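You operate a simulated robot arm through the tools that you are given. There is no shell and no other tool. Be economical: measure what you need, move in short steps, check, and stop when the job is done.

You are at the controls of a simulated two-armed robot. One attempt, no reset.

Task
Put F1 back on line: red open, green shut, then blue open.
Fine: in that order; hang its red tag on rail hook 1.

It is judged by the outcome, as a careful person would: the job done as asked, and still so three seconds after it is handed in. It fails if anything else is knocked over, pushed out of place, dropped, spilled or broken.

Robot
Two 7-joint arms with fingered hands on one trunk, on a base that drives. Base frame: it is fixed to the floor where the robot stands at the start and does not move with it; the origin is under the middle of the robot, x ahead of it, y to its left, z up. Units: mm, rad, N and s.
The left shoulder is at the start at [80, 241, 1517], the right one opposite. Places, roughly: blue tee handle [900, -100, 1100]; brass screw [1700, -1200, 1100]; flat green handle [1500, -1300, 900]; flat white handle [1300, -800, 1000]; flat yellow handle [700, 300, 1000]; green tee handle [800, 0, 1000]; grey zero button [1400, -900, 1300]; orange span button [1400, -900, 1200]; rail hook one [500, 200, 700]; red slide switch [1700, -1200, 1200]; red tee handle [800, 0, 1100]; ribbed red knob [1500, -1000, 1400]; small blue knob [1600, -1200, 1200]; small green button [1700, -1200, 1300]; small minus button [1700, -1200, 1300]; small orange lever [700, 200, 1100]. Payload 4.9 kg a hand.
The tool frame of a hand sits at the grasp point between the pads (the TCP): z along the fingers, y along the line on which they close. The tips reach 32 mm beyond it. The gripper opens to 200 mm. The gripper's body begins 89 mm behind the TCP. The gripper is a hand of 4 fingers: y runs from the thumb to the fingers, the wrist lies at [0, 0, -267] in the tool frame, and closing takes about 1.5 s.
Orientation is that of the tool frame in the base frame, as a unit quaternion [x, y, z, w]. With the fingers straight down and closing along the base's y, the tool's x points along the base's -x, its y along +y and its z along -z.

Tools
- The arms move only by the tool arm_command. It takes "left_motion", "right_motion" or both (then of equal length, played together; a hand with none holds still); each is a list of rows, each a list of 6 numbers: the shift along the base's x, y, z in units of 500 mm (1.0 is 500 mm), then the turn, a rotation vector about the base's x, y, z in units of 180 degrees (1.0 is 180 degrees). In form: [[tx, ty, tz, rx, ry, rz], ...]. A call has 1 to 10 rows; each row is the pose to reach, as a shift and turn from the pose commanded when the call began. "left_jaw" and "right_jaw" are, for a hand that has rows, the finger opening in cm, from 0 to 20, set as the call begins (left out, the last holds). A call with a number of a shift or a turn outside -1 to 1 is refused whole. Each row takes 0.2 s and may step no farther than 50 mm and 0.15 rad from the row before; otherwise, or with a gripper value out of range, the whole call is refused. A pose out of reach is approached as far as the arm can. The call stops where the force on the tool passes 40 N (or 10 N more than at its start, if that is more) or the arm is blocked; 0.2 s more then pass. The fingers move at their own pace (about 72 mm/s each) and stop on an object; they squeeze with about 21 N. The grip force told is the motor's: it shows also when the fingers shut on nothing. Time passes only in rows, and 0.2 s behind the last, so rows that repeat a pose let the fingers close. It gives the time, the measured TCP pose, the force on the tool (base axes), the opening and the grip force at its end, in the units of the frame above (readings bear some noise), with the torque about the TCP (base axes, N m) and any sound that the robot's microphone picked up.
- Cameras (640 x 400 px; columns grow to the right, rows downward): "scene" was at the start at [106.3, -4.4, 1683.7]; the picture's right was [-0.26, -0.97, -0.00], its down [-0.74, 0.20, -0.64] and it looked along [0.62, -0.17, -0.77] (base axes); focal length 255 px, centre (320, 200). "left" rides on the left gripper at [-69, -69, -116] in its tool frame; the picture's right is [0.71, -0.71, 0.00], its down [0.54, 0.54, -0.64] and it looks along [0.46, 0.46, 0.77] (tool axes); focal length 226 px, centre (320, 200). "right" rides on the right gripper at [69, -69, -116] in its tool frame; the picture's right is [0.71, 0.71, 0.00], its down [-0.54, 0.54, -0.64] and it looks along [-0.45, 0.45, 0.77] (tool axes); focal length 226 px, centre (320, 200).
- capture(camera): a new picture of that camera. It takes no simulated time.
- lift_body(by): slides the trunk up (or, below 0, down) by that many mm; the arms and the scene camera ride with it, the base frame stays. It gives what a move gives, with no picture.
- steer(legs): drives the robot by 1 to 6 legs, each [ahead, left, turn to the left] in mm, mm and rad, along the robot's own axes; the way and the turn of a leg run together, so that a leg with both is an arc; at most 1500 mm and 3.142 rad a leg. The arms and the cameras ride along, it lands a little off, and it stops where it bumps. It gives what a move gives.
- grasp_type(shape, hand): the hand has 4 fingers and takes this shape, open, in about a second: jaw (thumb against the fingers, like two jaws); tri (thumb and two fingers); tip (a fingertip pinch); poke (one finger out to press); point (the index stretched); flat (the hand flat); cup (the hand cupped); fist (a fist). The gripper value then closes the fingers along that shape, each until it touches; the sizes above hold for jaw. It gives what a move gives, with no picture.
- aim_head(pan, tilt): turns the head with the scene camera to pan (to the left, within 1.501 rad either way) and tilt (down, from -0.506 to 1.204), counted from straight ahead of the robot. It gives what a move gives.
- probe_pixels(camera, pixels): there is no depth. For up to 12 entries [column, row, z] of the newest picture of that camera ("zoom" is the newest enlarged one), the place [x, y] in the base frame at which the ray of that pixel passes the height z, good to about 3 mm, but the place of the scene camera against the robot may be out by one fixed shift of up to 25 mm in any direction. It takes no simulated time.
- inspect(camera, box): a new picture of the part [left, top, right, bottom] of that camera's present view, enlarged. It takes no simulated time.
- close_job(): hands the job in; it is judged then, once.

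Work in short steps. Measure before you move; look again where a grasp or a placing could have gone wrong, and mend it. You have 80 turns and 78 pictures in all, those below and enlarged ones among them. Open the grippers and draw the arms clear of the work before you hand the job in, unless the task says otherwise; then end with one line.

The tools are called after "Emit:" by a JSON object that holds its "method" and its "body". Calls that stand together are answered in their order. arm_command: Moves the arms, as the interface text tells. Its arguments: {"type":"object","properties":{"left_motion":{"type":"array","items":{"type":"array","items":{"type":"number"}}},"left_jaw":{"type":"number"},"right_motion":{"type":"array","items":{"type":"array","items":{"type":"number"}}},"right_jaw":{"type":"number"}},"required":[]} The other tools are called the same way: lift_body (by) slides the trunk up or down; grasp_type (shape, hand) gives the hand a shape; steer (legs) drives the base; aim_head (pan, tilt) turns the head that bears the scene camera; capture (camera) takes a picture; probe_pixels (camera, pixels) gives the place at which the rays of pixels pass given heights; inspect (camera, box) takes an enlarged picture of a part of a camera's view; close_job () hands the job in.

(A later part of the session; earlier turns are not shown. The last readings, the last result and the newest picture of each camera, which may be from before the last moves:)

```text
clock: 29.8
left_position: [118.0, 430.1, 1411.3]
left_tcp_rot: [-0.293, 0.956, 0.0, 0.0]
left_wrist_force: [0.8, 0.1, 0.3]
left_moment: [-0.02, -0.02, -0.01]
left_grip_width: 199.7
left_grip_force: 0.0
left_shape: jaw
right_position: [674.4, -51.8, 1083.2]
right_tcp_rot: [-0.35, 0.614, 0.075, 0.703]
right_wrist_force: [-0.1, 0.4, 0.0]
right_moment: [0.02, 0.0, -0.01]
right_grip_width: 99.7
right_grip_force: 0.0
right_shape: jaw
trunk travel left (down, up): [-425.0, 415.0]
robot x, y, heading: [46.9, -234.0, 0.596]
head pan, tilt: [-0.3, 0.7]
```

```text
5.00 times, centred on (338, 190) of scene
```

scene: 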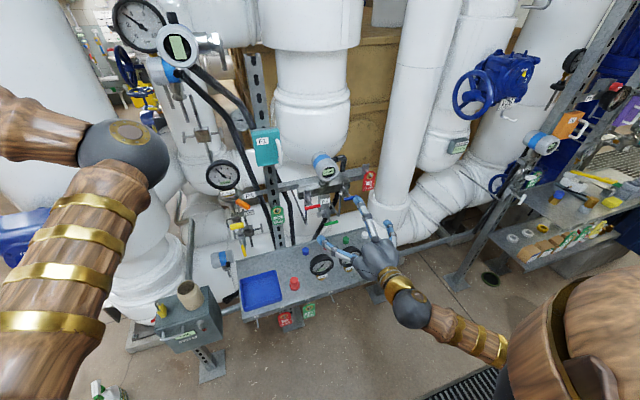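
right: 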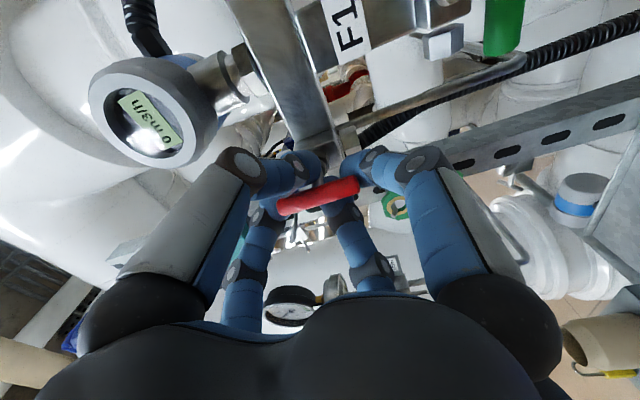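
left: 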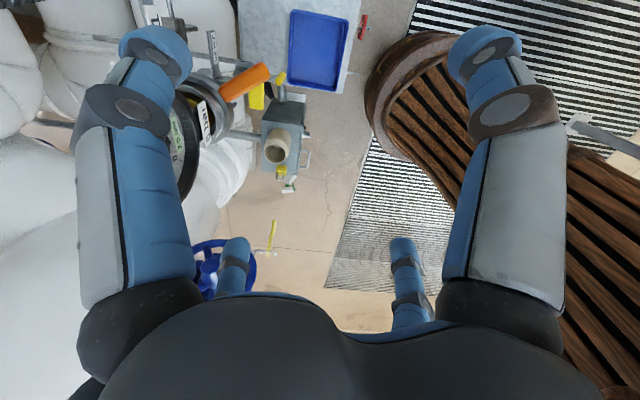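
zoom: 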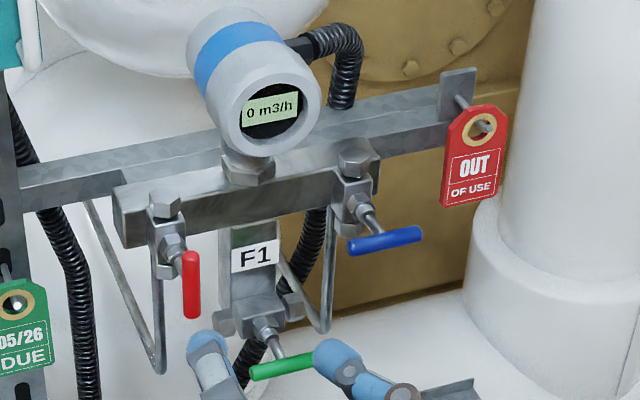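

Red stands vertical now. I roll a further 65° anticlockwise so the thumb is on top, ready for a clockwise turn on green, and shift in front of green.

Emit:
{"method": "arm_command", "body": {"right_motion": [[0.0143, -0.0114, -0.024, -0.0326, -0.0234, 0], [0.0286, -0.0228, -0.048, -0.0652, -0.0468, 0], [0.0429, -0.0341, -0.072, -0.0979, -0.0702, 0], [0.0572, -0.0455, -0.096, -0.1305, -0.0936, 0], [0.0714, -0.0569, -0.12, -0.1631, -0.1169, 0], [0.0857, -0.0683, -0.144, -0.1957, -0.1403, 0], [0.1, -0.0796, -0.168, -0.2284, -0.1637, 0], [0.1143, -0.091, -0.192, -0.261, -0.1871, 0], [0.1286, -0.1024, -0.216, -0.2936, -0.2105, 0]]}}

Emit:
{"method": "capture", "body": {"camera": "right"}}

```text
clock: 31.8
left_position: [119.1, 430.8, 1412.2]
left_tcp_rot: [-0.293, 0.956, -0.001, 0.0]
left_wrist_force: [0.1, 0.4, 0.1]
left_moment: [0.01, 0.03, 0.03]
left_grip_width: 199.8
left_grip_force: 0.0
left_shape: jaw
right_position: [738.8, -105.1, 975.8]
right_tcp_rot: [-0.625, 0.33, -0.315, 0.633]
right_wrist_force: [0.0, 0.4, 0.4]
right_moment: [-0.03, 0.02, -0.02]
right_grip_width: 99.6
right_grip_force: 0.1
right_shape: jaw
trunk travel left (down, up): [-425.0, 415.0]
robot x, y, heading: [46.0, -233.1, 0.596]
head pan, tilt: [-0.3, 0.7]
```

```text
42 pictures are left
```

right: 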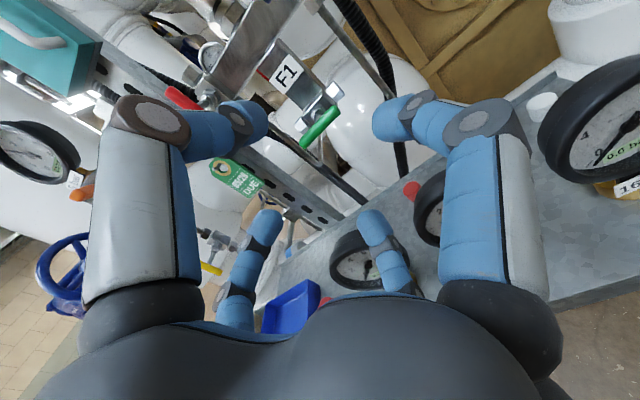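

Green at (319,127) is on the tool axis, about 126 mm ahead (n≈666, matching the earlier view). I advance 95 mm and check.

Emit:
{"method": "arm_command", "body": {"right_motion": [[0.04, 0.0287, 0, 0, 0, 0], [0.08, 0.0574, 0, 0, 0, 0], [0.12, 0.086, 0, 0, 0, 0], [0.1545, 0.1108, -0.001, 0, 0, 0]]}}

Emit:
{"method": "capture", "body": {"camera": "right"}}

```text
clock: 32.8
left_position: [120.0, 430.1, 1411.3]
left_tcp_rot: [-0.294, 0.956, 0.001, 0.0]
left_wrist_force: [0.5, -0.6, 0.2]
left_moment: [0.0, 0.01, 0.0]
left_grip_width: 199.8
left_grip_force: 0.0
left_shape: jaw
right_position: [817.7, -45.2, 972.6]
right_tcp_rot: [-0.626, 0.33, -0.315, 0.633]
right_wrist_force: [0.2, -0.3, 0.1]
right_moment: [-0.01, 0.0, 0.03]
right_grip_width: 99.8
right_grip_force: 0.0
right_shape: jaw
trunk travel left (down, up): [-425.0, 415.0]
robot x, y, heading: [48.6, -232.4, 0.596]
head pan, tilt: [-0.3, 0.7]
```

```text
41 pictures are left
```

right: 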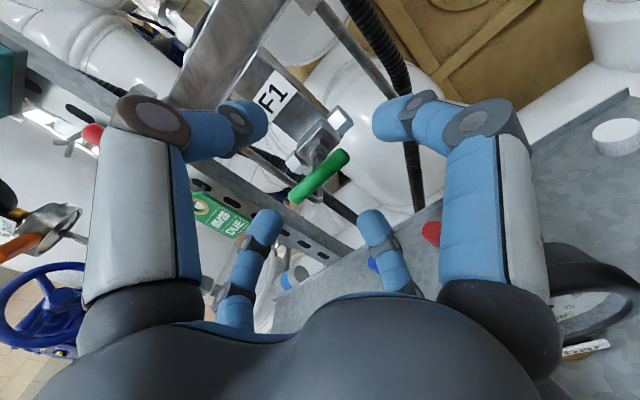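

The bar at (319,178) is 26 mm ahead. I advance 18 mm and close.

Emit:
{"method": "arm_command", "body": {"right_motion": [[0.015, 0.0105, 0.002, 0, 0, 0], [0.029, 0.021, 0.003, 0, 0, 0], [0.029, 0.021, 0.003, 0, 0, 0]]}}

Emit:
{"method": "arm_command", "body": {"right_motion": [[0, 0, 0, 0, 0, 0], [0, 0, 0, 0, 0, 0], [0, 0, 0, 0, 0, 0], [0, 0, 0, 0, 0, 0], [0, 0, 0, 0, 0, 0], [0, 0, 0, 0, 0, 0], [0, 0, 0, 0, 0, 0]], "right_jaw": 0}}

Emit:
{"method": "arm_command", "body": {"right_motion": [[0, 0, 0, 0.0325, 0.0233, 0], [0, 0, 0, 0.065, 0.0466, 0], [0, 0, 0, 0.0975, 0.07, 0]]}}

Emit:
{"method": "capture", "body": {"camera": "right"}}

```text
clock: 33.5
left_position: [118.1, 429.8, 1412.7]
left_tcp_rot: [-0.293, 0.956, 0.0, 0.0]
left_wrist_force: [-0.2, -0.1, 0.4]
left_moment: [0.01, -0.02, -0.01]
left_grip_width: 199.8
left_grip_force: 0.1
left_shape: jaw
right_position: [832.0, -37.3, 975.9]
right_tcp_rot: [-0.625, 0.331, -0.315, 0.633]
right_wrist_force: [-0.1, 0.3, 0.7]
right_moment: [0.0, 0.01, 0.0]
right_grip_width: 99.6
right_grip_force: 0.0
right_shape: jaw
trunk travel left (down, up): [-425.0, 415.0]
robot x, y, heading: [45.9, -234.4, 0.6]
head pan, tilt: [-0.3, 0.7]
```

```text
clock: 35.1
left_position: [121.1, 431.4, 1411.4]
left_tcp_rot: [-0.294, 0.956, 0.001, 0.0]
left_wrist_force: [0.5, 1.1, -0.2]
left_moment: [-0.03, 0.0, 0.0]
left_grip_width: 200.1
left_grip_force: 0.0
left_shape: jaw
right_position: [833.0, -36.9, 975.2]
right_tcp_rot: [-0.625, 0.331, -0.316, 0.633]
right_wrist_force: [15.5, 9.5, 5.2]
right_moment: [0.06, -0.01, -0.08]
right_grip_width: 17.2
right_grip_force: 20.9
right_shape: jaw
trunk travel left (down, up): [-425.0, 415.0]
robot x, y, heading: [47.9, -233.7, 0.595]
head pan, tilt: [-0.3, 0.7]
```

```text
clock: 36.0
left_position: [121.8, 433.6, 1410.8]
left_tcp_rot: [-0.294, 0.956, 0.0, -0.001]
left_wrist_force: [-0.7, 0.0, -0.2]
left_moment: [-0.01, 0.02, 0.02]
left_grip_width: 199.8
left_grip_force: 0.0
left_shape: jaw
right_position: [833.6, -37.1, 974.3]
right_tcp_rot: [-0.552, 0.443, -0.191, 0.68]
right_wrist_force: [21.9, 14.0, 1.3]
right_moment: [-0.03, -0.01, -0.06]
right_grip_width: 16.9
right_grip_force: 21.0
right_shape: jaw
trunk travel left (down, up): [-425.0, 415.0]
robot x, y, heading: [47.0, -234.9, 0.596]
head pan, tilt: [-0.3, 0.7]
```

```text
40 pictures are left
```

right: 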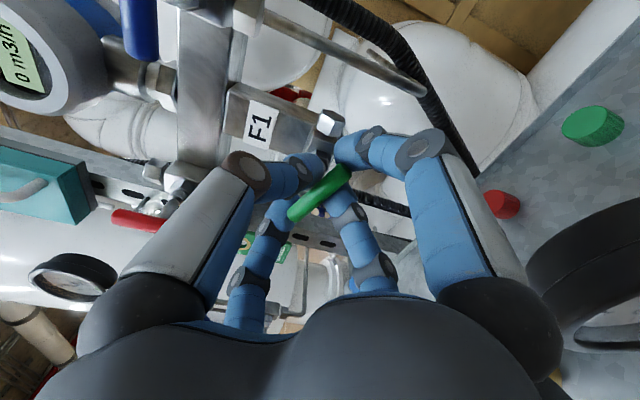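

Green turns with low torque; there's a ~26 N axial pull, so I ease forward 3 mm while turning on.

Emit:
{"method": "arm_command", "body": {"right_motion": [[0.002, 0.0015, 0, 0.0325, 0.0233, 0], [0.004, 0.003, 0, 0.065, 0.0466, 0], [0.005, 0.0035, 0, 0.0975, 0.07, 0], [0.005, 0.0035, 0, 0.13, 0.0933, 0], [0.005, 0.0035, 0, 0.1625, 0.1166, 0], [0.005, 0.0035, 0, 0.195, 0.14, 0]]}}

Emit:
{"method": "inspect", "body": {"camera": "scene", "box": [274, 150, 402, 230]}}

```text
clock: 37.4
left_position: [120.1, 431.3, 1410.1]
left_tcp_rot: [-0.293, 0.956, -0.001, -0.001]
left_wrist_force: [-0.3, 0.2, -0.1]
left_moment: [-0.01, -0.03, -0.01]
left_grip_width: 199.8
left_grip_force: 0.1
left_shape: jaw
right_position: [832.3, -34.5, 972.7]
right_tcp_rot: [-0.35, 0.615, 0.075, 0.702]
right_wrist_force: [7.7, 6.2, -6.4]
right_moment: [-0.13, 0.09, 0.03]
right_grip_width: 16.9
right_grip_force: 21.2
right_shape: jaw
trunk travel left (down, up): [-425.0, 415.0]
robot x, y, heading: [47.3, -233.4, 0.594]
head pan, tilt: [-0.3, 0.7]
```

```text
5.00 times, centred on (338, 190) of scene
```

zoom: 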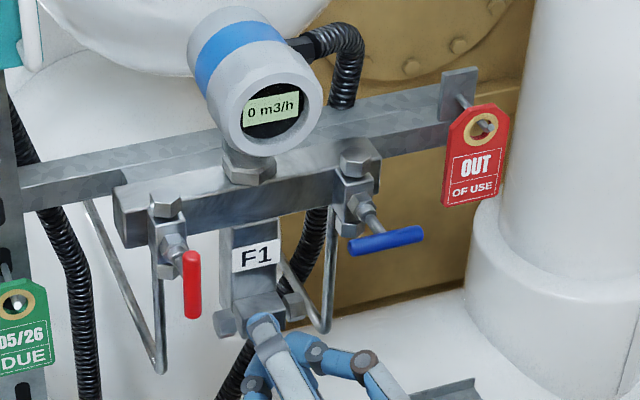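

About 65° so far, torque still low. I turn on another 50° to find the stop.

Emit:
{"method": "arm_command", "body": {"right_motion": [[0, 0, 0, 0.0325, 0.0233, 0], [0, 0, 0, 0.065, 0.0466, 0], [0, 0, 0, 0.0975, 0.07, 0], [0, 0, 0, 0.13, 0.0933, 0], [0, 0, 0, 0.1625, 0.1166, 0], [0, 0, 0, 0.195, 0.14, 0]]}}

Emit:
{"method": "capture", "body": {"camera": "right"}}

```text
clock: 38.8
left_position: [119.8, 432.9, 1410.6]
left_tcp_rot: [-0.295, 0.956, 0.0, -0.001]
left_wrist_force: [-0.5, -0.1, 1.1]
left_moment: [-0.02, 0.01, 0.01]
left_grip_width: 199.9
left_grip_force: 0.1
left_shape: jaw
right_position: [833.2, -34.8, 973.0]
right_tcp_rot: [-0.1, 0.701, 0.328, 0.626]
right_wrist_force: [8.1, 11.7, -10.2]
right_moment: [-0.55, 0.01, 0.11]
right_grip_width: 16.6
right_grip_force: 21.3
right_shape: jaw
trunk travel left (down, up): [-425.0, 415.0]
robot x, y, heading: [50.0, -233.6, 0.591]
head pan, tilt: [-0.3, 0.7]
```

```text
38 pictures are left
```

right: 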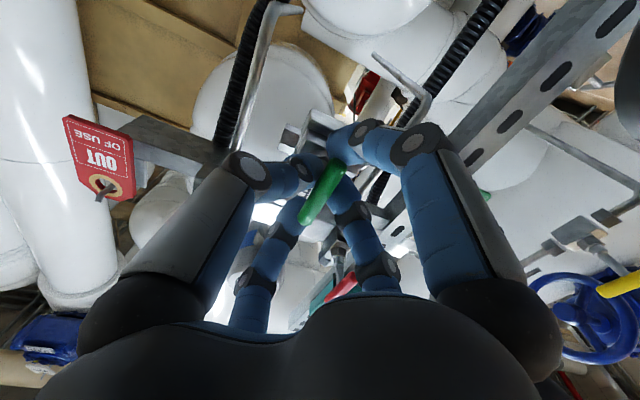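

The torque rose and the bar slipped in the hand, so green is at its shut stop. I release and back off 115 mm, then look.

Emit:
{"method": "arm_command", "body": {"right_motion": [[0, 0, 0, 0, 0, 0], [0, 0, 0, 0, 0, 0], [0, 0, 0, 0, 0, 0], [0, 0, 0, 0, 0, 0], [-0.05, -0.036, 0, 0, 0, 0], [-0.1, -0.072, 0, 0, 0, 0], [-0.15, -0.108, 0, 0, 0, 0], [-0.2, -0.144, 0, 0, 0, 0]], "right_jaw": 10}}

Emit:
{"method": "inspect", "body": {"camera": "scene", "box": [274, 150, 402, 230]}}

```text
clock: 40.5
left_position: [118.9, 429.0, 1413.8]
left_tcp_rot: [-0.294, 0.956, 0.001, 0.001]
left_wrist_force: [-0.7, -0.4, 0.8]
left_moment: [0.01, -0.03, -0.01]
left_grip_width: 199.9
left_grip_force: 0.0
left_shape: jaw
right_position: [731.9, -107.9, 975.9]
right_tcp_rot: [-0.099, 0.7, 0.328, 0.627]
right_wrist_force: [0.4, -0.3, 0.3]
right_moment: [0.0, 0.01, 0.0]
right_grip_width: 99.8
right_grip_force: 0.0
right_shape: jaw
trunk travel left (down, up): [-425.0, 415.0]
robot x, y, heading: [49.3, -232.8, 0.599]
head pan, tilt: [-0.3, 0.7]
```

```text
5.00 times, centred on (338, 190) of scene
```

zoom: 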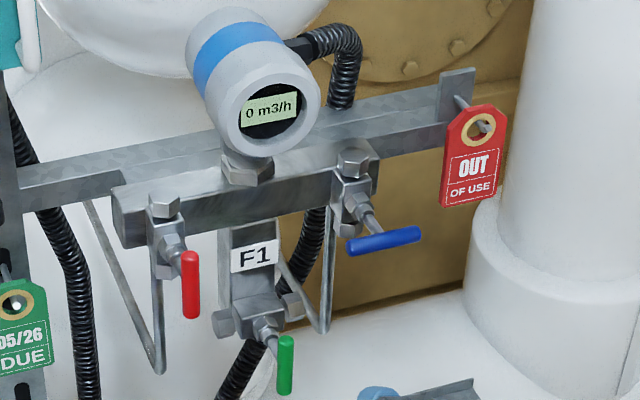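

Green is vertical (shut). I roll the hand back so the fingers close vertically and shift in front of blue.

Emit:
{"method": "arm_command", "body": {"right_motion": [[0.0095, -0.0121, 0.0214, 0.0318, 0.0228, 0], [0.0189, -0.0241, 0.0428, 0.0636, 0.0456, 0], [0.0284, -0.0362, 0.0642, 0.0954, 0.0684, 0], [0.0378, -0.0482, 0.0856, 0.1272, 0.0912, 0], [0.0473, -0.0603, 0.107, 0.159, 0.114, 0], [0.0568, -0.0724, 0.1284, 0.1908, 0.1368, 0], [0.0662, -0.0844, 0.1498, 0.2226, 0.1596, 0], [0.0757, -0.0965, 0.1712, 0.2544, 0.1824, 0], [0.0851, -0.1085, 0.1926, 0.2862, 0.2052, 0], [0.0946, -0.1206, 0.214, 0.318, 0.228, 0]]}}

Emit:
{"method": "capture", "body": {"camera": "right"}}

```text
clock: 42.8
left_position: [118.9, 429.2, 1411.5]
left_tcp_rot: [-0.294, 0.956, -0.001, 0.0]
left_wrist_force: [0.1, 0.9, -0.6]
left_moment: [0.0, 0.02, 0.02]
left_grip_width: 200.0
left_grip_force: 0.0
left_shape: jaw
right_position: [781.0, -168.4, 1083.1]
right_tcp_rot: [0.323, 0.63, 0.629, 0.322]
right_wrist_force: [0.0, -0.5, -0.2]
right_moment: [0.0, -0.01, 0.0]
right_grip_width: 99.5
right_grip_force: 0.1
right_shape: jaw
trunk travel left (down, up): [-425.0, 415.0]
robot x, y, heading: [46.6, -236.5, 0.596]
head pan, tilt: [-0.3, 0.7]
```

```text
36 pictures are left
```

right: 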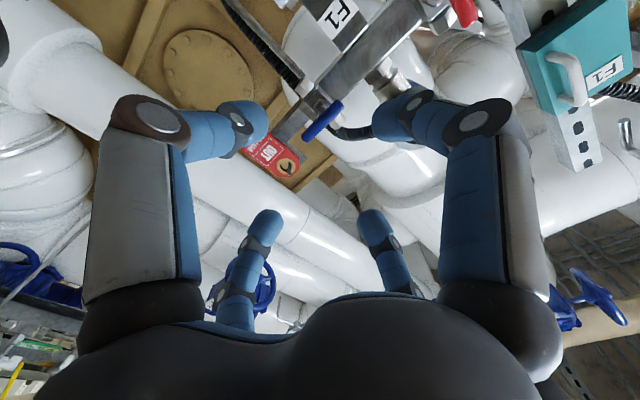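

Blue at (323,122) is ahead on the axis about 135 mm, 3 mm to the left. I advance 95 mm and check.

Emit:
{"method": "arm_command", "body": {"right_motion": [[0.039, 0.0302, 0.001, 0, 0, 0], [0.078, 0.06, 0.002, 0, 0, 0], [0.116, 0.089, 0.002, 0, 0, 0], [0.151, 0.1157, 0.002, 0, 0, 0]]}}

Emit:
{"method": "capture", "body": {"camera": "right"}}

```text
clock: 43.8
left_position: [120.5, 431.8, 1412.8]
left_tcp_rot: [-0.294, 0.956, 0.0, 0.0]
left_wrist_force: [0.3, -0.1, -0.6]
left_moment: [-0.02, 0.04, -0.03]
left_grip_width: 199.9
left_grip_force: 0.0
left_shape: jaw
right_position: [856.4, -110.5, 1083.6]
right_tcp_rot: [0.323, 0.629, 0.629, 0.324]
right_wrist_force: [0.8, 0.5, 0.6]
right_moment: [0.0, 0.0, 0.01]
right_grip_width: 99.7
right_grip_force: 0.0
right_shape: jaw
trunk travel left (down, up): [-425.0, 415.0]
robot x, y, heading: [48.5, -230.3, 0.595]
head pan, tilt: [-0.3, 0.7]
```

```text
35 pictures are left
```

right: 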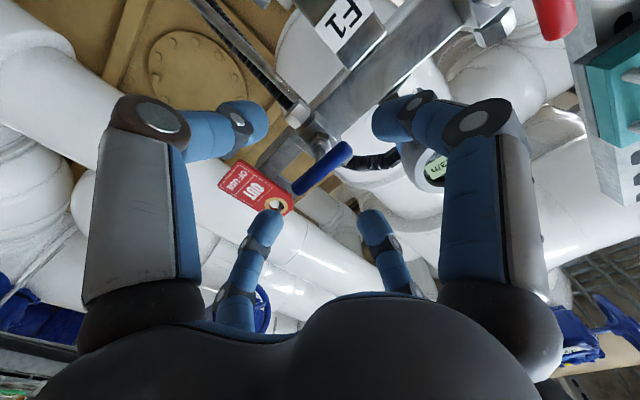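

Blue is at (322,168), 40 mm ahead. I advance 31 mm, close, and begin the anticlockwise turn.

Emit:
{"method": "arm_command", "body": {"right_motion": [[0.017, 0.012, 0.001, 0, 0, 0], [0.034, 0.024, 0.001, 0, 0, 0], [0.0505, 0.036, 0.001, 0, 0, 0], [0.0505, 0.036, 0.001, 0, 0, 0]]}}

Emit:
{"method": "arm_command", "body": {"right_motion": [[0, 0, 0, 0, 0, 0], [0, 0, 0, 0, 0, 0], [0, 0, 0, 0, 0, 0], [0, 0, 0, 0, 0, 0], [0, 0, 0, 0, 0, 0], [0, 0, 0, 0, 0, 0], [0, 0, 0, 0, 0, 0]], "right_jaw": 0}}

Emit:
{"method": "capture", "body": {"camera": "right"}}

```text
clock: 44.8
left_position: [119.4, 431.3, 1412.6]
left_tcp_rot: [-0.293, 0.956, 0.0, 0.0]
left_wrist_force: [-0.4, 0.0, -0.5]
left_moment: [0.04, -0.02, 0.01]
left_grip_width: 200.2
left_grip_force: 0.1
left_shape: jaw
right_position: [882.4, -92.4, 1085.5]
right_tcp_rot: [0.323, 0.629, 0.629, 0.323]
right_wrist_force: [-0.3, 0.1, -0.2]
right_moment: [0.01, 0.01, 0.0]
right_grip_width: 99.9
right_grip_force: 0.2
right_shape: jaw
trunk travel left (down, up): [-425.0, 415.0]
robot x, y, heading: [47.3, -234.7, 0.595]
head pan, tilt: [-0.3, 0.7]
```

```text
clock: 46.4
left_position: [120.2, 431.1, 1413.3]
left_tcp_rot: [-0.294, 0.956, 0.0, 0.0]
left_wrist_force: [-0.1, 0.6, -0.5]
left_moment: [-0.02, -0.01, 0.04]
left_grip_width: 199.9
left_grip_force: 0.0
left_shape: jaw
right_position: [882.4, -91.5, 1084.6]
right_tcp_rot: [0.323, 0.629, 0.628, 0.324]
right_wrist_force: [9.4, 4.5, 4.2]
right_moment: [0.12, -0.2, -0.05]
right_grip_width: 14.5
right_grip_force: 20.3
right_shape: jaw
trunk travel left (down, up): [-425.0, 415.0]
robot x, y, heading: [49.5, -234.8, 0.592]
head pan, tilt: [-0.3, 0.7]
```

```text
34 pictures are left
```

right: 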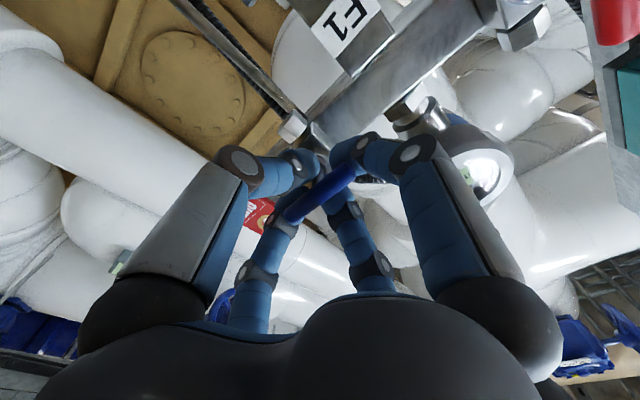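

Blue is held the same way red was. I turn it anticlockwise by about 86°, then on to the stop.

Emit:
{"method": "arm_command", "body": {"right_motion": [[0, 0, 0, -0.0325, -0.0233, 0], [0, 0, 0, -0.065, -0.0466, 0], [0, 0, 0, -0.0975, -0.07, 0], [0, 0, 0, -0.13, -0.0933, 0], [0, 0, 0, -0.1625, -0.1166, 0], [0, 0, 0, -0.195, -0.14, 0], [0, 0, 0, -0.2275, -0.1632, 0], [0, 0, 0, -0.26, -0.1865, 0], [0, 0, 0, -0.2925, -0.2098, 0], [0, 0, 0, -0.325, -0.2331, 0]]}}

Emit:
{"method": "arm_command", "body": {"right_motion": [[0, 0, 0, -0.0325, -0.0233, 0], [0, 0, 0, -0.065, -0.0466, 0], [0, 0, 0, -0.0975, -0.07, 0], [0, 0, 0, -0.13, -0.0933, 0], [0, 0, 0, -0.1625, -0.1166, 0]]}}

Emit:
{"method": "capture", "body": {"camera": "right"}}

```text
clock: 48.5
left_position: [119.9, 433.0, 1411.2]
left_tcp_rot: [-0.294, 0.956, -0.001, 0.0]
left_wrist_force: [-0.9, -0.1, -0.5]
left_moment: [0.01, 0.03, 0.01]
left_grip_width: 200.0
left_grip_force: 0.1
left_shape: jaw
right_position: [881.2, -89.7, 1084.3]
right_tcp_rot: [-0.111, 0.699, 0.319, 0.63]
right_wrist_force: [11.5, 17.3, 4.2]
right_moment: [0.23, -0.22, 0.05]
right_grip_width: 14.2
right_grip_force: 21.2
right_shape: jaw
trunk travel left (down, up): [-425.0, 415.0]
robot x, y, heading: [46.8, -235.8, 0.59]
head pan, tilt: [-0.3, 0.7]
```

```text
clock: 49.8
left_position: [121.1, 434.0, 1410.8]
left_tcp_rot: [-0.294, 0.956, 0.0, -0.001]
left_wrist_force: [-0.3, -0.6, 0.9]
left_moment: [-0.03, 0.0, -0.01]
left_grip_width: 200.2
left_grip_force: 0.0
left_shape: jaw
right_position: [882.5, -88.7, 1082.0]
right_tcp_rot: [-0.321, 0.631, 0.108, 0.698]
right_wrist_force: [9.6, 21.7, -3.0]
right_moment: [0.52, 0.19, 0.21]
right_grip_width: 14.2
right_grip_force: 21.6
right_shape: jaw
trunk travel left (down, up): [-425.0, 415.0]
robot x, y, heading: [44.6, -231.6, 0.592]
head pan, tilt: [-0.3, 0.7]
```

```text
33 pictures are left
```

right: 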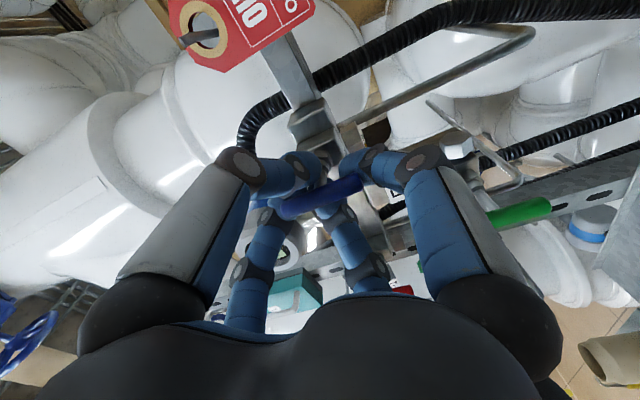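

The bar slipped in the hand as red did at its stop, so blue is open. I release, back off and check all three tees and the readout.

Emit:
{"method": "arm_command", "body": {"right_motion": [[0, 0, 0, 0, 0, 0], [0, 0, 0, 0, 0, 0], [0, 0, 0, 0, 0, 0], [0, 0, 0, 0, 0, 0], [-0.05, -0.036, 0, 0, 0, 0], [-0.1, -0.072, 0, 0, 0, 0], [-0.15, -0.108, 0, 0, 0, 0], [-0.2, -0.144, 0, 0, 0, 0], [-0.25, -0.18, 0, 0, 0, 0]], "right_jaw": 10}}

Emit:
{"method": "inspect", "body": {"camera": "scene", "box": [274, 150, 402, 230]}}

Emit:
{"method": "capture", "body": {"camera": "right"}}

```text
clock: 51.8
left_position: [118.4, 430.4, 1412.2]
left_tcp_rot: [-0.293, 0.956, 0.0, -0.001]
left_wrist_force: [-0.6, -0.6, 0.0]
left_moment: [0.01, -0.02, -0.01]
left_grip_width: 199.8
left_grip_force: 0.0
left_shape: jaw
right_position: [757.0, -182.6, 1082.6]
right_tcp_rot: [-0.32, 0.63, 0.108, 0.699]
right_wrist_force: [-1.0, 0.4, -0.4]
right_moment: [0.02, 0.0, -0.02]
right_grip_width: 99.8
right_grip_force: 0.0
right_shape: jaw
trunk travel left (down, up): [-425.0, 415.0]
robot x, y, heading: [46.3, -235.2, 0.599]
head pan, tilt: [-0.3, 0.7]
```

```text
5.00 times, centred on (338, 190) of scene
```

zoom: 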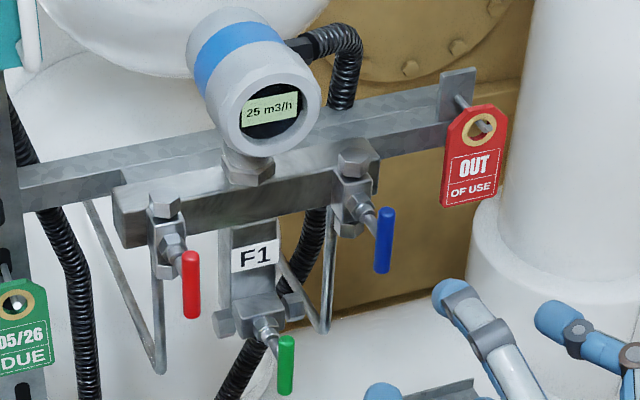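

```text
31 pictures are left
```

right: 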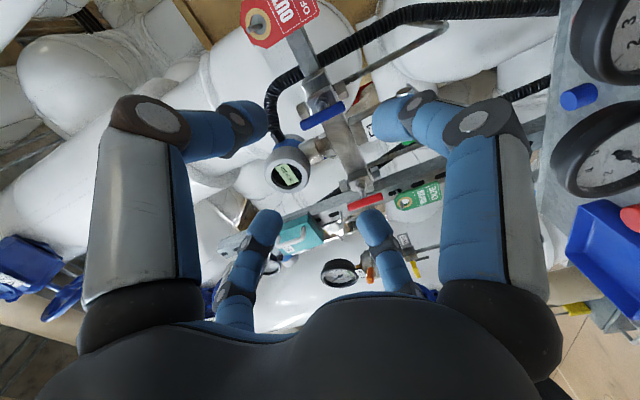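

F1 now reads 25 m3/h, with all three tees right. Next the tag: I change to the fingertip pinch, level the roll so the fingers close sideways, and move in front of the tag, about 180 mm short of it.

Emit:
{"method": "grasp_type", "body": {"shape": "tip", "hand": "right"}}

Emit:
{"method": "arm_command", "body": {"right_motion": [[0.0334, -0.0282, 0.0135, 0.0205, 0.0147, 0], [0.0668, -0.0564, 0.027, 0.041, 0.0293, 0], [0.1, -0.0846, 0.0405, 0.0614, 0.044, 0], [0.1336, -0.1128, 0.054, 0.0818, 0.0586, 0], [0.1336, -0.1128, 0.054, 0.0818, 0.0586, 0], [0.1336, -0.1128, 0.054, 0.0818, 0.0586, 0]], "right_jaw": 8}}

Emit:
{"method": "capture", "body": {"camera": "right"}}

Emit:
{"method": "inspect", "body": {"camera": "scene", "box": [304, 140, 432, 220]}}

```text
clock: 52.6
left_position: [119.2, 430.9, 1412.2]
left_tcp_rot: [-0.293, 0.956, 0.0, 0.0]
left_wrist_force: [-0.1, -0.3, -0.3]
left_moment: [-0.03, 0.01, -0.03]
left_grip_width: 200.1
left_grip_force: 0.0
left_shape: jaw
right_position: [757.6, -180.8, 1084.1]
right_tcp_rot: [-0.319, 0.631, 0.108, 0.699]
right_wrist_force: [-0.4, 0.2, -0.3]
right_moment: [-0.03, -0.02, -0.02]
right_grip_width: 199.8
right_grip_force: 0.1
right_shape: tip
trunk travel left (down, up): [-425.0, 415.0]
robot x, y, heading: [48.7, -230.7, 0.594]
head pan, tilt: [-0.3, 0.7]
```

```text
clock: 54.0
left_position: [118.3, 430.8, 1411.9]
left_tcp_rot: [-0.294, 0.956, 0.0, 0.0]
left_wrist_force: [-0.6, -0.1, 0.5]
left_moment: [0.01, -0.01, 0.01]
left_grip_width: 199.8
left_grip_force: 0.0
left_shape: jaw
right_position: [824.5, -240.1, 1110.4]
right_tcp_rot: [-0.218, 0.673, 0.218, 0.673]
right_wrist_force: [0.7, 0.2, -0.3]
right_moment: [0.01, 0.0, 0.04]
right_grip_width: 80.3
right_grip_force: 0.0
right_shape: tip
trunk travel left (down, up): [-425.0, 415.0]
robot x, y, heading: [47.3, -232.9, 0.596]
head pan, tilt: [-0.3, 0.7]
```

```text
30 pictures are left
```

right: 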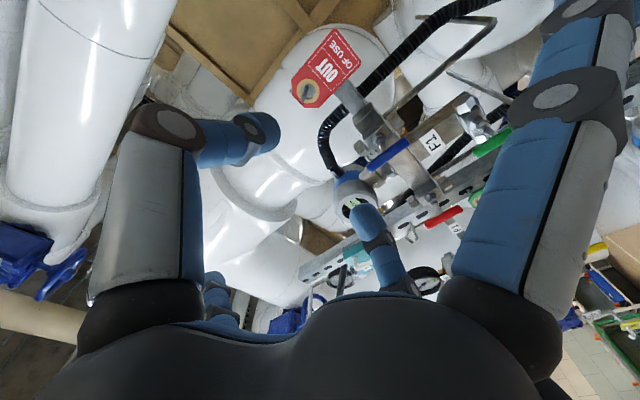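

```text
5.00 times, centred on (368, 180) of scene
```

zoom: 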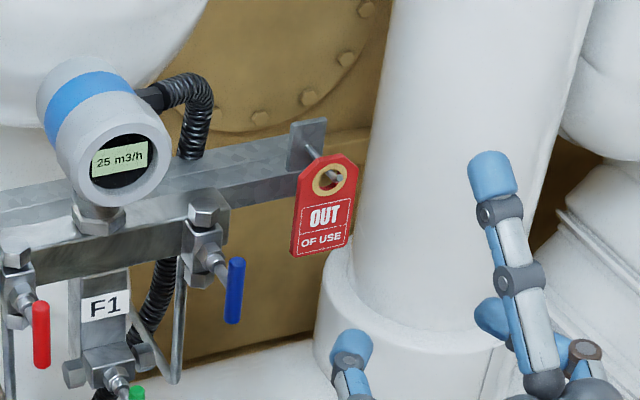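

The tag's eye is at (309,94) and its middle at (328,65) in the hand view, which gives an eye near e≈697, z≈1105–1112, n≈710–745. I move 70 mm closer and re-measure.

Emit:
{"method": "arm_command", "body": {"right_motion": [[0.046, 0.0158, -0.0133, 0, 0, 0], [0.092, 0.0316, -0.0267, 0, 0, 0], [0.138, 0.0474, -0.04, 0, 0, 0]]}}

Emit:
{"method": "capture", "body": {"camera": "right"}}

```text
clock: 54.9
left_position: [119.0, 430.6, 1412.4]
left_tcp_rot: [-0.294, 0.956, 0.0, 0.0]
left_wrist_force: [-0.4, 0.0, 0.4]
left_moment: [-0.01, 0.04, 0.0]
left_grip_width: 200.0
left_grip_force: 0.1
left_shape: jaw
right_position: [890.6, -214.9, 1091.4]
right_tcp_rot: [-0.218, 0.673, 0.216, 0.673]
right_wrist_force: [-1.0, -0.2, 0.1]
right_moment: [-0.03, 0.04, 0.0]
right_grip_width: 80.3
right_grip_force: 0.0
right_shape: tip
trunk travel left (down, up): [-425.0, 415.0]
robot x, y, heading: [45.0, -233.7, 0.592]
head pan, tilt: [-0.3, 0.7]
```

```text
28 pictures are left
```

right: 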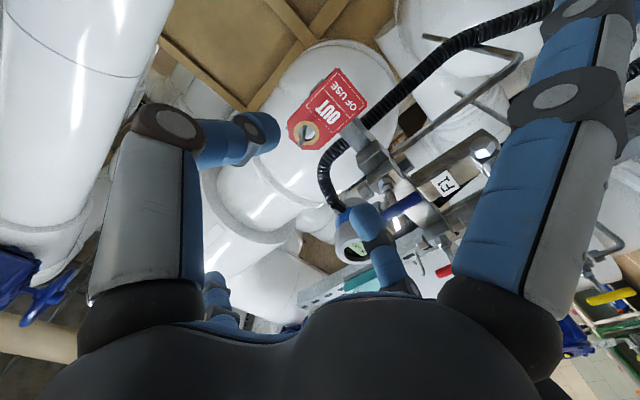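

Triangulated: eye at n=745, e=695, z=1113, and the tag about 49 mm wide with its bottom at z≈1041. I aim to grip its edges at z≈1086, so I advance 95 mm and check.

Emit:
{"method": "arm_command", "body": {"right_motion": [[0.039, 0.027, -0.003, 0, 0, 0], [0.078, 0.054, -0.006, 0, 0, 0], [0.117, 0.081, -0.009, 0, 0, 0], [0.156, 0.108, -0.011, 0, 0, 0]]}}

Emit:
{"method": "capture", "body": {"camera": "right"}}

Emit:
{"method": "inspect", "body": {"camera": "scene", "box": [324, 150, 420, 210]}}

```text
clock: 55.9
left_position: [120.3, 431.3, 1410.9]
left_tcp_rot: [-0.293, 0.956, -0.001, -0.001]
left_wrist_force: [0.2, 0.2, -0.2]
left_moment: [-0.01, 0.02, 0.01]
left_grip_width: 199.9
left_grip_force: 0.0
left_shape: jaw
right_position: [971.7, -161.2, 1085.4]
right_tcp_rot: [-0.217, 0.673, 0.217, 0.673]
right_wrist_force: [0.3, 0.8, 0.1]
right_moment: [-0.01, 0.01, -0.02]
right_grip_width: 80.3
right_grip_force: 0.0
right_shape: tip
trunk travel left (down, up): [-425.0, 415.0]
robot x, y, heading: [48.6, -233.4, 0.597]
head pan, tilt: [-0.3, 0.7]
```

```text
27 pictures are left
```

right: 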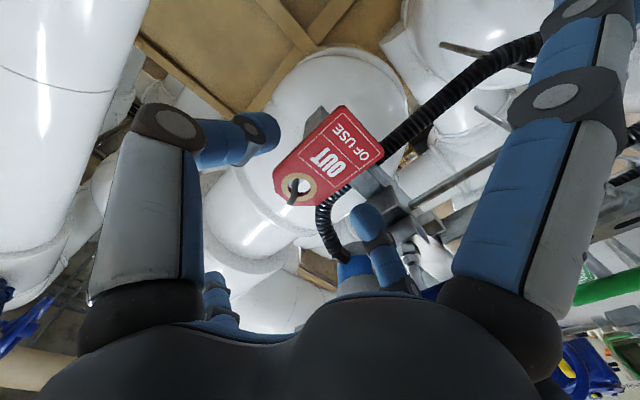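

```text
6.67 times, centred on (372, 180) of scene
```

zoom: 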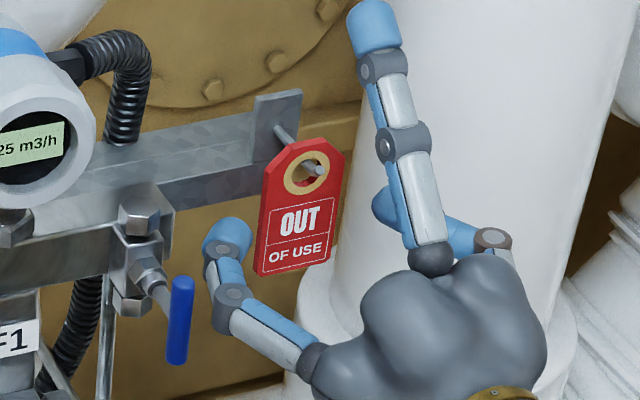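

The fingers straddle the tag well and the rail is behind it. I advance 34 mm, then close gently.

Emit:
{"method": "arm_command", "body": {"right_motion": [[0.018, 0.0145, 0, 0, 0, 0], [0.036, 0.029, 0, 0, 0, 0], [0.053, 0.043, 0, 0, 0, 0], [0.053, 0.043, 0, 0, 0, 0]]}}

Emit:
{"method": "arm_command", "body": {"right_motion": [[0, 0, 0, 0, 0, 0], [0, 0, 0, 0, 0, 0], [0, 0, 0, 0, 0, 0], [0, 0, 0, 0, 0, 0], [0, 0, 0, 0, 0, 0]], "right_jaw": 3}}

Emit:
{"method": "capture", "body": {"camera": "right"}}

Emit:
{"method": "inspect", "body": {"camera": "scene", "box": [324, 140, 420, 200]}}

```text
clock: 56.9
left_position: [119.5, 429.4, 1413.1]
left_tcp_rot: [-0.293, 0.956, 0.001, -0.001]
left_wrist_force: [-0.6, -0.8, 0.4]
left_moment: [-0.01, 0.01, -0.03]
left_grip_width: 200.0
left_grip_force: 0.1
left_shape: jaw
right_position: [995.8, -138.6, 1085.0]
right_tcp_rot: [-0.217, 0.674, 0.216, 0.673]
right_wrist_force: [-0.6, -1.4, -0.1]
right_moment: [0.06, 0.02, 0.04]
right_grip_width: 79.5
right_grip_force: 0.1
right_shape: tip
trunk travel left (down, up): [-425.0, 415.0]
robot x, y, heading: [48.8, -235.6, 0.597]
head pan, tilt: [-0.3, 0.7]
```

```text
clock: 58.0
left_position: [118.9, 430.9, 1412.2]
left_tcp_rot: [-0.294, 0.956, 0.0, 0.0]
left_wrist_force: [-0.1, -0.5, -0.5]
left_moment: [0.01, -0.02, 0.0]
left_grip_width: 200.2
left_grip_force: 0.1
left_shape: jaw
right_position: [995.2, -140.1, 1085.9]
right_tcp_rot: [-0.217, 0.673, 0.217, 0.673]
right_wrist_force: [-0.9, 0.5, 0.8]
right_moment: [0.0, 0.0, 0.0]
right_grip_width: 30.5
right_grip_force: 0.1
right_shape: tip
trunk travel left (down, up): [-425.0, 415.0]
robot x, y, heading: [44.7, -231.2, 0.598]
head pan, tilt: [-0.3, 0.7]
```

```text
25 pictures are left
```

right: 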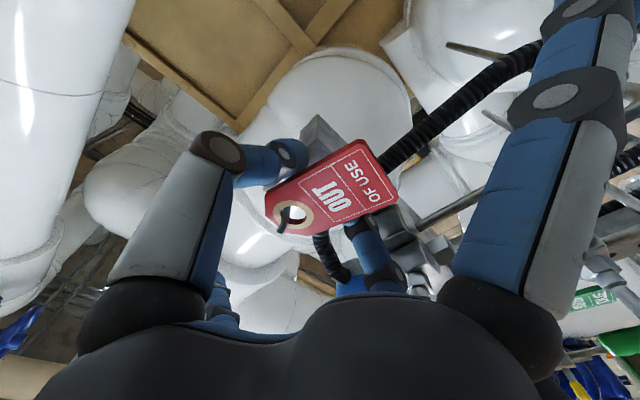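

```text
6.67 times, centred on (372, 170) of scene
```

zoom: 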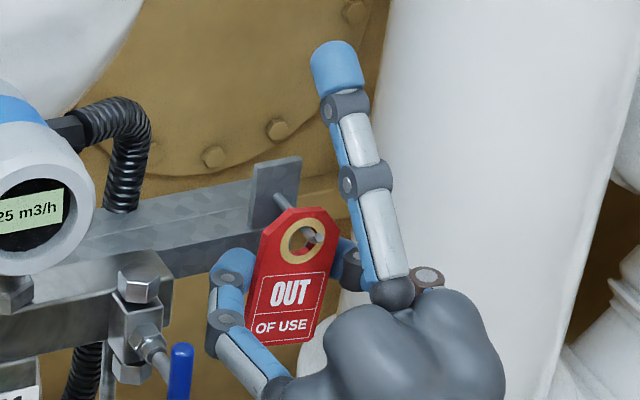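

The tips passed behind the tag (30 mm wide with no contact), because they reach about 40 mm past the TCP. I reopen, back off 13 mm so the pads meet the tag's edges, and close.

Emit:
{"method": "arm_command", "body": {"right_motion": [[0, 0, 0, 0, 0, 0], [0, 0, 0, 0, 0, 0], [0, 0, 0, 0, 0, 0], [0, 0, 0, 0, 0, 0], [-0.021, -0.0152, 0, 0, 0, 0], [-0.021, -0.0152, 0, 0, 0, 0]], "right_jaw": 8}}

Emit:
{"method": "arm_command", "body": {"right_motion": [[0, 0, 0, 0, 0, 0], [0, 0, 0, 0, 0, 0], [0, 0, 0, 0, 0, 0], [0, 0, 0, 0, 0, 0], [0, 0, 0, 0, 0, 0], [0, 0, 0, 0, 0, 0]], "right_jaw": 0}}

Emit:
{"method": "capture", "body": {"camera": "right"}}

Emit:
{"method": "inspect", "body": {"camera": "scene", "box": [324, 140, 420, 200]}}

```text
clock: 59.5
left_position: [118.9, 430.3, 1411.9]
left_tcp_rot: [-0.293, 0.956, 0.0, 0.001]
left_wrist_force: [0.3, 0.8, -0.5]
left_moment: [0.0, 0.02, 0.0]
left_grip_width: 200.0
left_grip_force: 0.1
left_shape: jaw
right_position: [984.9, -146.4, 1086.3]
right_tcp_rot: [-0.217, 0.673, 0.217, 0.673]
right_wrist_force: [0.4, 0.9, -0.2]
right_moment: [-0.03, 0.03, -0.02]
right_grip_width: 79.6
right_grip_force: 0.1
right_shape: tip
trunk travel left (down, up): [-425.0, 415.0]
robot x, y, heading: [44.3, -234.3, 0.597]
head pan, tilt: [-0.3, 0.7]
```

```text
clock: 60.9
left_position: [118.4, 430.9, 1412.5]
left_tcp_rot: [-0.294, 0.956, -0.001, 0.0]
left_wrist_force: [-0.3, 0.0, -0.3]
left_moment: [0.06, 0.0, 0.02]
left_grip_width: 199.9
left_grip_force: 0.1
left_shape: jaw
right_position: [985.6, -146.6, 1085.3]
right_tcp_rot: [-0.217, 0.673, 0.217, 0.673]
right_wrist_force: [-0.1, -1.2, -0.3]
right_moment: [0.02, -0.04, -0.02]
right_grip_width: 45.1
right_grip_force: 21.2
right_shape: tip
trunk travel left (down, up): [-425.0, 415.0]
robot x, y, heading: [47.2, -234.7, 0.59]
head pan, tilt: [-0.3, 0.7]
```

```text
23 pictures are left
```

right: 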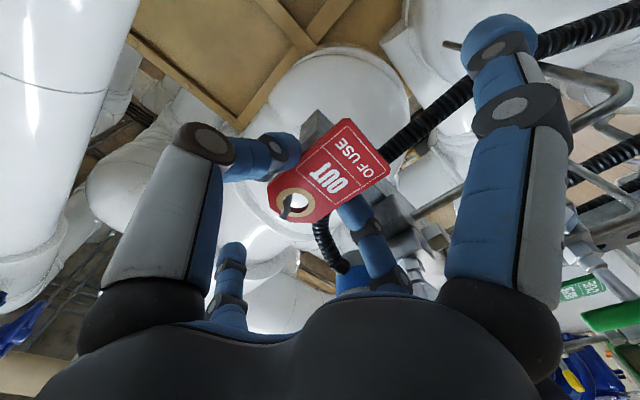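

```text
6.67 times, centred on (372, 170) of scene
```

zoom: 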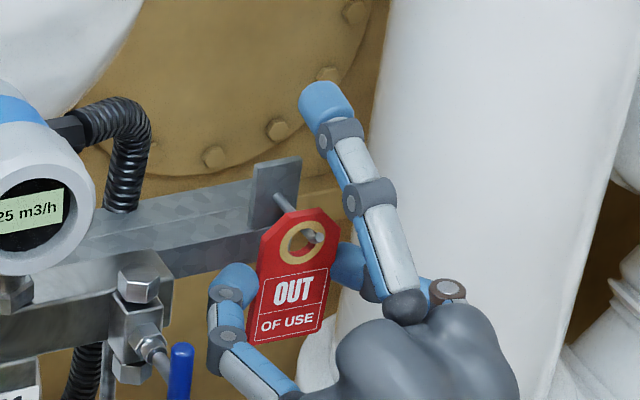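

The tag is gripped by its edges (45 mm, 21 N). I lift 4 mm to free the eye from the peg and draw back 90 mm along -n.

Emit:
{"method": "arm_command", "body": {"right_motion": [[0, 0, 0.004, 0, 0, 0], [0, 0, 0.008, 0, 0, 0], [-0.0244, -0.0175, 0.008, 0, 0, 0], [-0.0488, -0.035, 0.008, 0, 0, 0], [-0.0732, -0.0525, 0.008, 0, 0, 0], [-0.0976, -0.07, 0.008, 0, 0, 0], [-0.122, -0.0875, 0.008, 0, 0, 0], [-0.1463, -0.105, 0.008, 0, 0, 0]]}}

Emit:
{"method": "capture", "body": {"camera": "right"}}

Emit:
{"method": "inspect", "body": {"camera": "scene", "box": [304, 140, 432, 220]}}

```text
clock: 62.6
left_position: [118.5, 429.7, 1412.1]
left_tcp_rot: [-0.293, 0.956, 0.0, 0.0]
left_wrist_force: [-0.1, 0.0, 0.4]
left_moment: [0.02, -0.02, -0.03]
left_grip_width: 199.8
left_grip_force: 0.1
left_shape: jaw
right_position: [910.9, -201.5, 1091.0]
right_tcp_rot: [-0.217, 0.673, 0.216, 0.673]
right_wrist_force: [0.1, 0.2, -1.1]
right_moment: [0.01, 0.0, 0.03]
right_grip_width: 45.0
right_grip_force: 20.8
right_shape: tip
trunk travel left (down, up): [-425.0, 415.0]
robot x, y, heading: [49.6, -233.8, 0.596]
head pan, tilt: [-0.3, 0.7]
```

```text
21 pictures are left
```

right: 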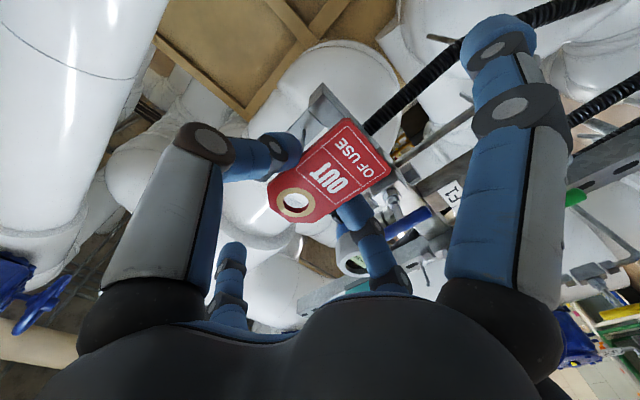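

```text
5.00 times, centred on (368, 180) of scene
```

zoom: 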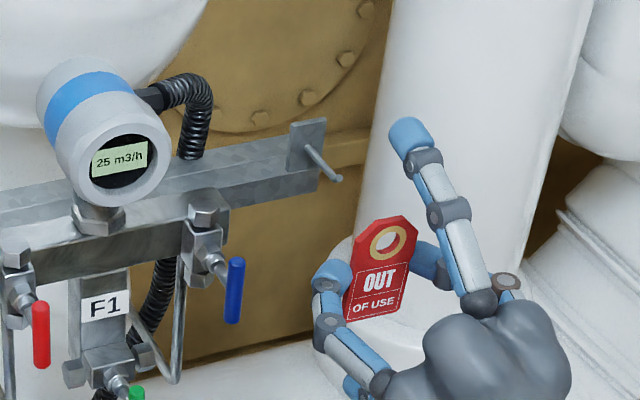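

The tag is in hand, with its eye about 31 mm above and 29 mm ahead of the TCP. I draw the right hand back, bring the left hand in, and drive back 80 mm and left 200 mm toward hook 1.

Emit:
{"method": "arm_command", "body": {"right_motion": [[-0.065, -0.0466, 0, 0, 0, 0], [-0.13, -0.0933, 0, 0, 0, 0], [-0.195, -0.14, 0, 0, 0, 0], [-0.26, -0.1866, 0, 0, 0, 0]], "left_motion": [[0.044, -0.061, 0, 0, 0, 0], [0.088, -0.122, 0, 0, 0, 0], [0.131, -0.183, 0, 0, 0, 0], [0.175, -0.244, 0, 0, 0, 0]]}}

Emit:
{"method": "steer", "body": {"legs": [[-80, 0, 0], [0, 200, 0]]}}

Emit:
{"method": "aim_head", "body": {"pan": -0.1, "tilt": 0.8}}

Emit:
{"method": "capture", "body": {"camera": "scene"}}

```text
clock: 63.6
left_position: [205.2, 303.0, 1413.6]
left_tcp_rot: [-0.294, 0.956, 0.002, 0.0]
left_wrist_force: [-0.8, -0.4, 0.4]
left_moment: [0.06, -0.02, 0.02]
left_grip_width: 200.0
left_grip_force: 0.0
left_shape: jaw
right_position: [778.7, -296.6, 1091.2]
right_tcp_rot: [-0.217, 0.672, 0.219, 0.673]
right_wrist_force: [-0.7, -0.5, 0.2]
right_moment: [-0.01, 0.0, 0.01]
right_grip_width: 44.7
right_grip_force: 20.8
right_shape: tip
trunk travel left (down, up): [-425.0, 415.0]
robot x, y, heading: [52.0, -236.0, 0.598]
head pan, tilt: [-0.3, 0.7]
```

```text
clock: 65.9
left_position: [33.3, 426.2, 1413.2]
left_tcp_rot: [-0.292, 0.956, 0.001, -0.001]
left_wrist_force: [0.2, -0.1, -0.2]
left_moment: [0.04, 0.0, 0.0]
left_grip_width: 199.9
left_grip_force: 0.0
left_shape: jaw
right_position: [603.8, -177.2, 1089.6]
right_tcp_rot: [-0.215, 0.674, 0.217, 0.673]
right_wrist_force: [-0.1, -0.2, 0.5]
right_moment: [0.01, 0.01, 0.04]
right_grip_width: 44.6
right_grip_force: 21.5
right_shape: tip
trunk travel left (down, up): [-425.0, 415.0]
robot x, y, heading: [-127.5, -108.9, 0.597]
head pan, tilt: [-0.3, 0.7]
```

```text
clock: 66.6
left_position: [29.1, 427.8, 1412.4]
left_tcp_rot: [-0.293, 0.956, 0.0, -0.001]
left_wrist_force: [0.0, 0.6, -0.4]
left_moment: [-0.01, -0.01, 0.06]
left_grip_width: 200.1
left_grip_force: 0.1
left_shape: jaw
right_position: [601.2, -174.6, 1090.0]
right_tcp_rot: [-0.217, 0.673, 0.216, 0.674]
right_wrist_force: [-0.3, 0.1, -0.5]
right_moment: [-0.01, 0.02, 0.0]
right_grip_width: 44.8
right_grip_force: 20.7
right_shape: tip
trunk travel left (down, up): [-425.0, 415.0]
robot x, y, heading: [-132.7, -114.0, 0.59]
head pan, tilt: [-0.099, 0.799]
```

```text
19 pictures are left
```

scene: 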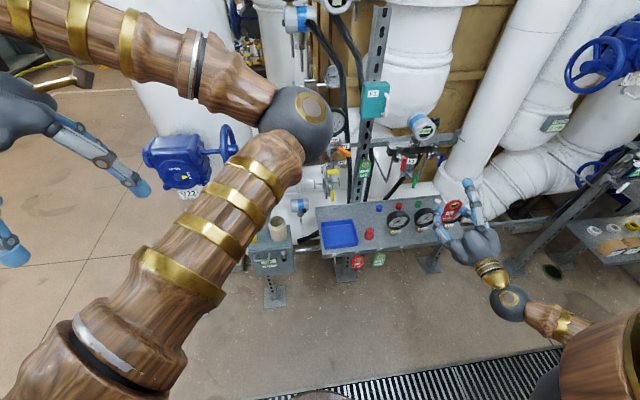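

The hooks are visible around (335–385,260). I enlarge that area for measuring hook 1.

Emit:
{"method": "inspect", "body": {"camera": "scene", "box": [305, 225, 401, 285]}}

```text
6.67 times, centred on (353, 255) of scene
```

zoom: 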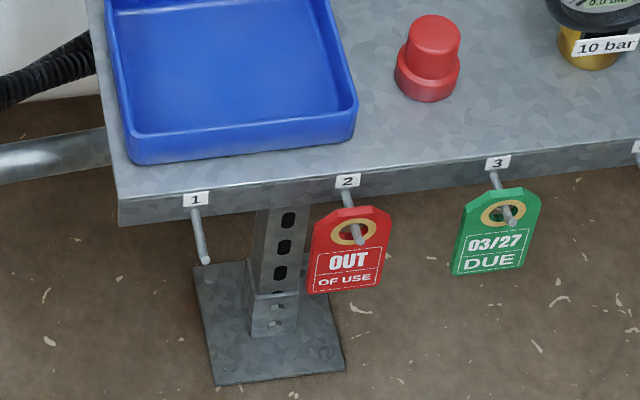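

I probe the base and tip of hook 1 and the eye of hook 2 at candidate heights.

Emit:
{"method": "probe_pixels", "body": {"camera": "zoom", "pixels": [[194, 207, 740], [194, 207, 700], [207, 262, 740], [207, 262, 700], [343, 190, 740], [343, 190, 700], [360, 243, 740], [360, 243, 700]]}}

```text
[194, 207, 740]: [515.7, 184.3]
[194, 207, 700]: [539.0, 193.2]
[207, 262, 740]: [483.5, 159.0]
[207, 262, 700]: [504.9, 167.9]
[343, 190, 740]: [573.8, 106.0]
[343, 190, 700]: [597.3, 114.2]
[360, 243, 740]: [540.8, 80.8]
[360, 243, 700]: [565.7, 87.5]
```

Triangulated and corrected: hook 1's pin is level at z≈743, e≈153, with its tip at n≈467; hook 2 is 97 mm to the right. I lower the trunk by 378 mm with the hand 80 mm clear of the console.

Emit:
{"method": "lift_body", "body": {"by": -378}}

Emit:
{"method": "capture", "body": {"camera": "scene"}}

```text
clock: 70.3
left_position: [30.2, 428.1, 1034.7]
left_tcp_rot: [-0.292, 0.956, 0.0, 0.0]
left_wrist_force: [-0.1, -0.1, 0.8]
left_moment: [-0.03, 0.04, -0.03]
left_grip_width: 199.9
left_grip_force: 0.0
left_shape: jaw
right_position: [602.9, -175.4, 714.3]
right_tcp_rot: [-0.216, 0.673, 0.216, 0.673]
right_wrist_force: [-0.1, 0.3, 0.1]
right_moment: [0.01, 0.02, 0.0]
right_grip_width: 44.8
right_grip_force: 20.8
right_shape: tip
trunk travel left (down, up): [-47.0, 793.0]
robot x, y, heading: [-133.0, -116.0, 0.595]
head pan, tilt: [-0.099, 0.799]
```

```text
17 pictures are left
```

scene: 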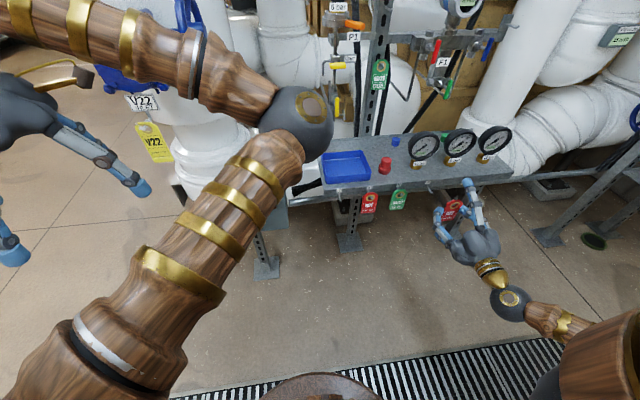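

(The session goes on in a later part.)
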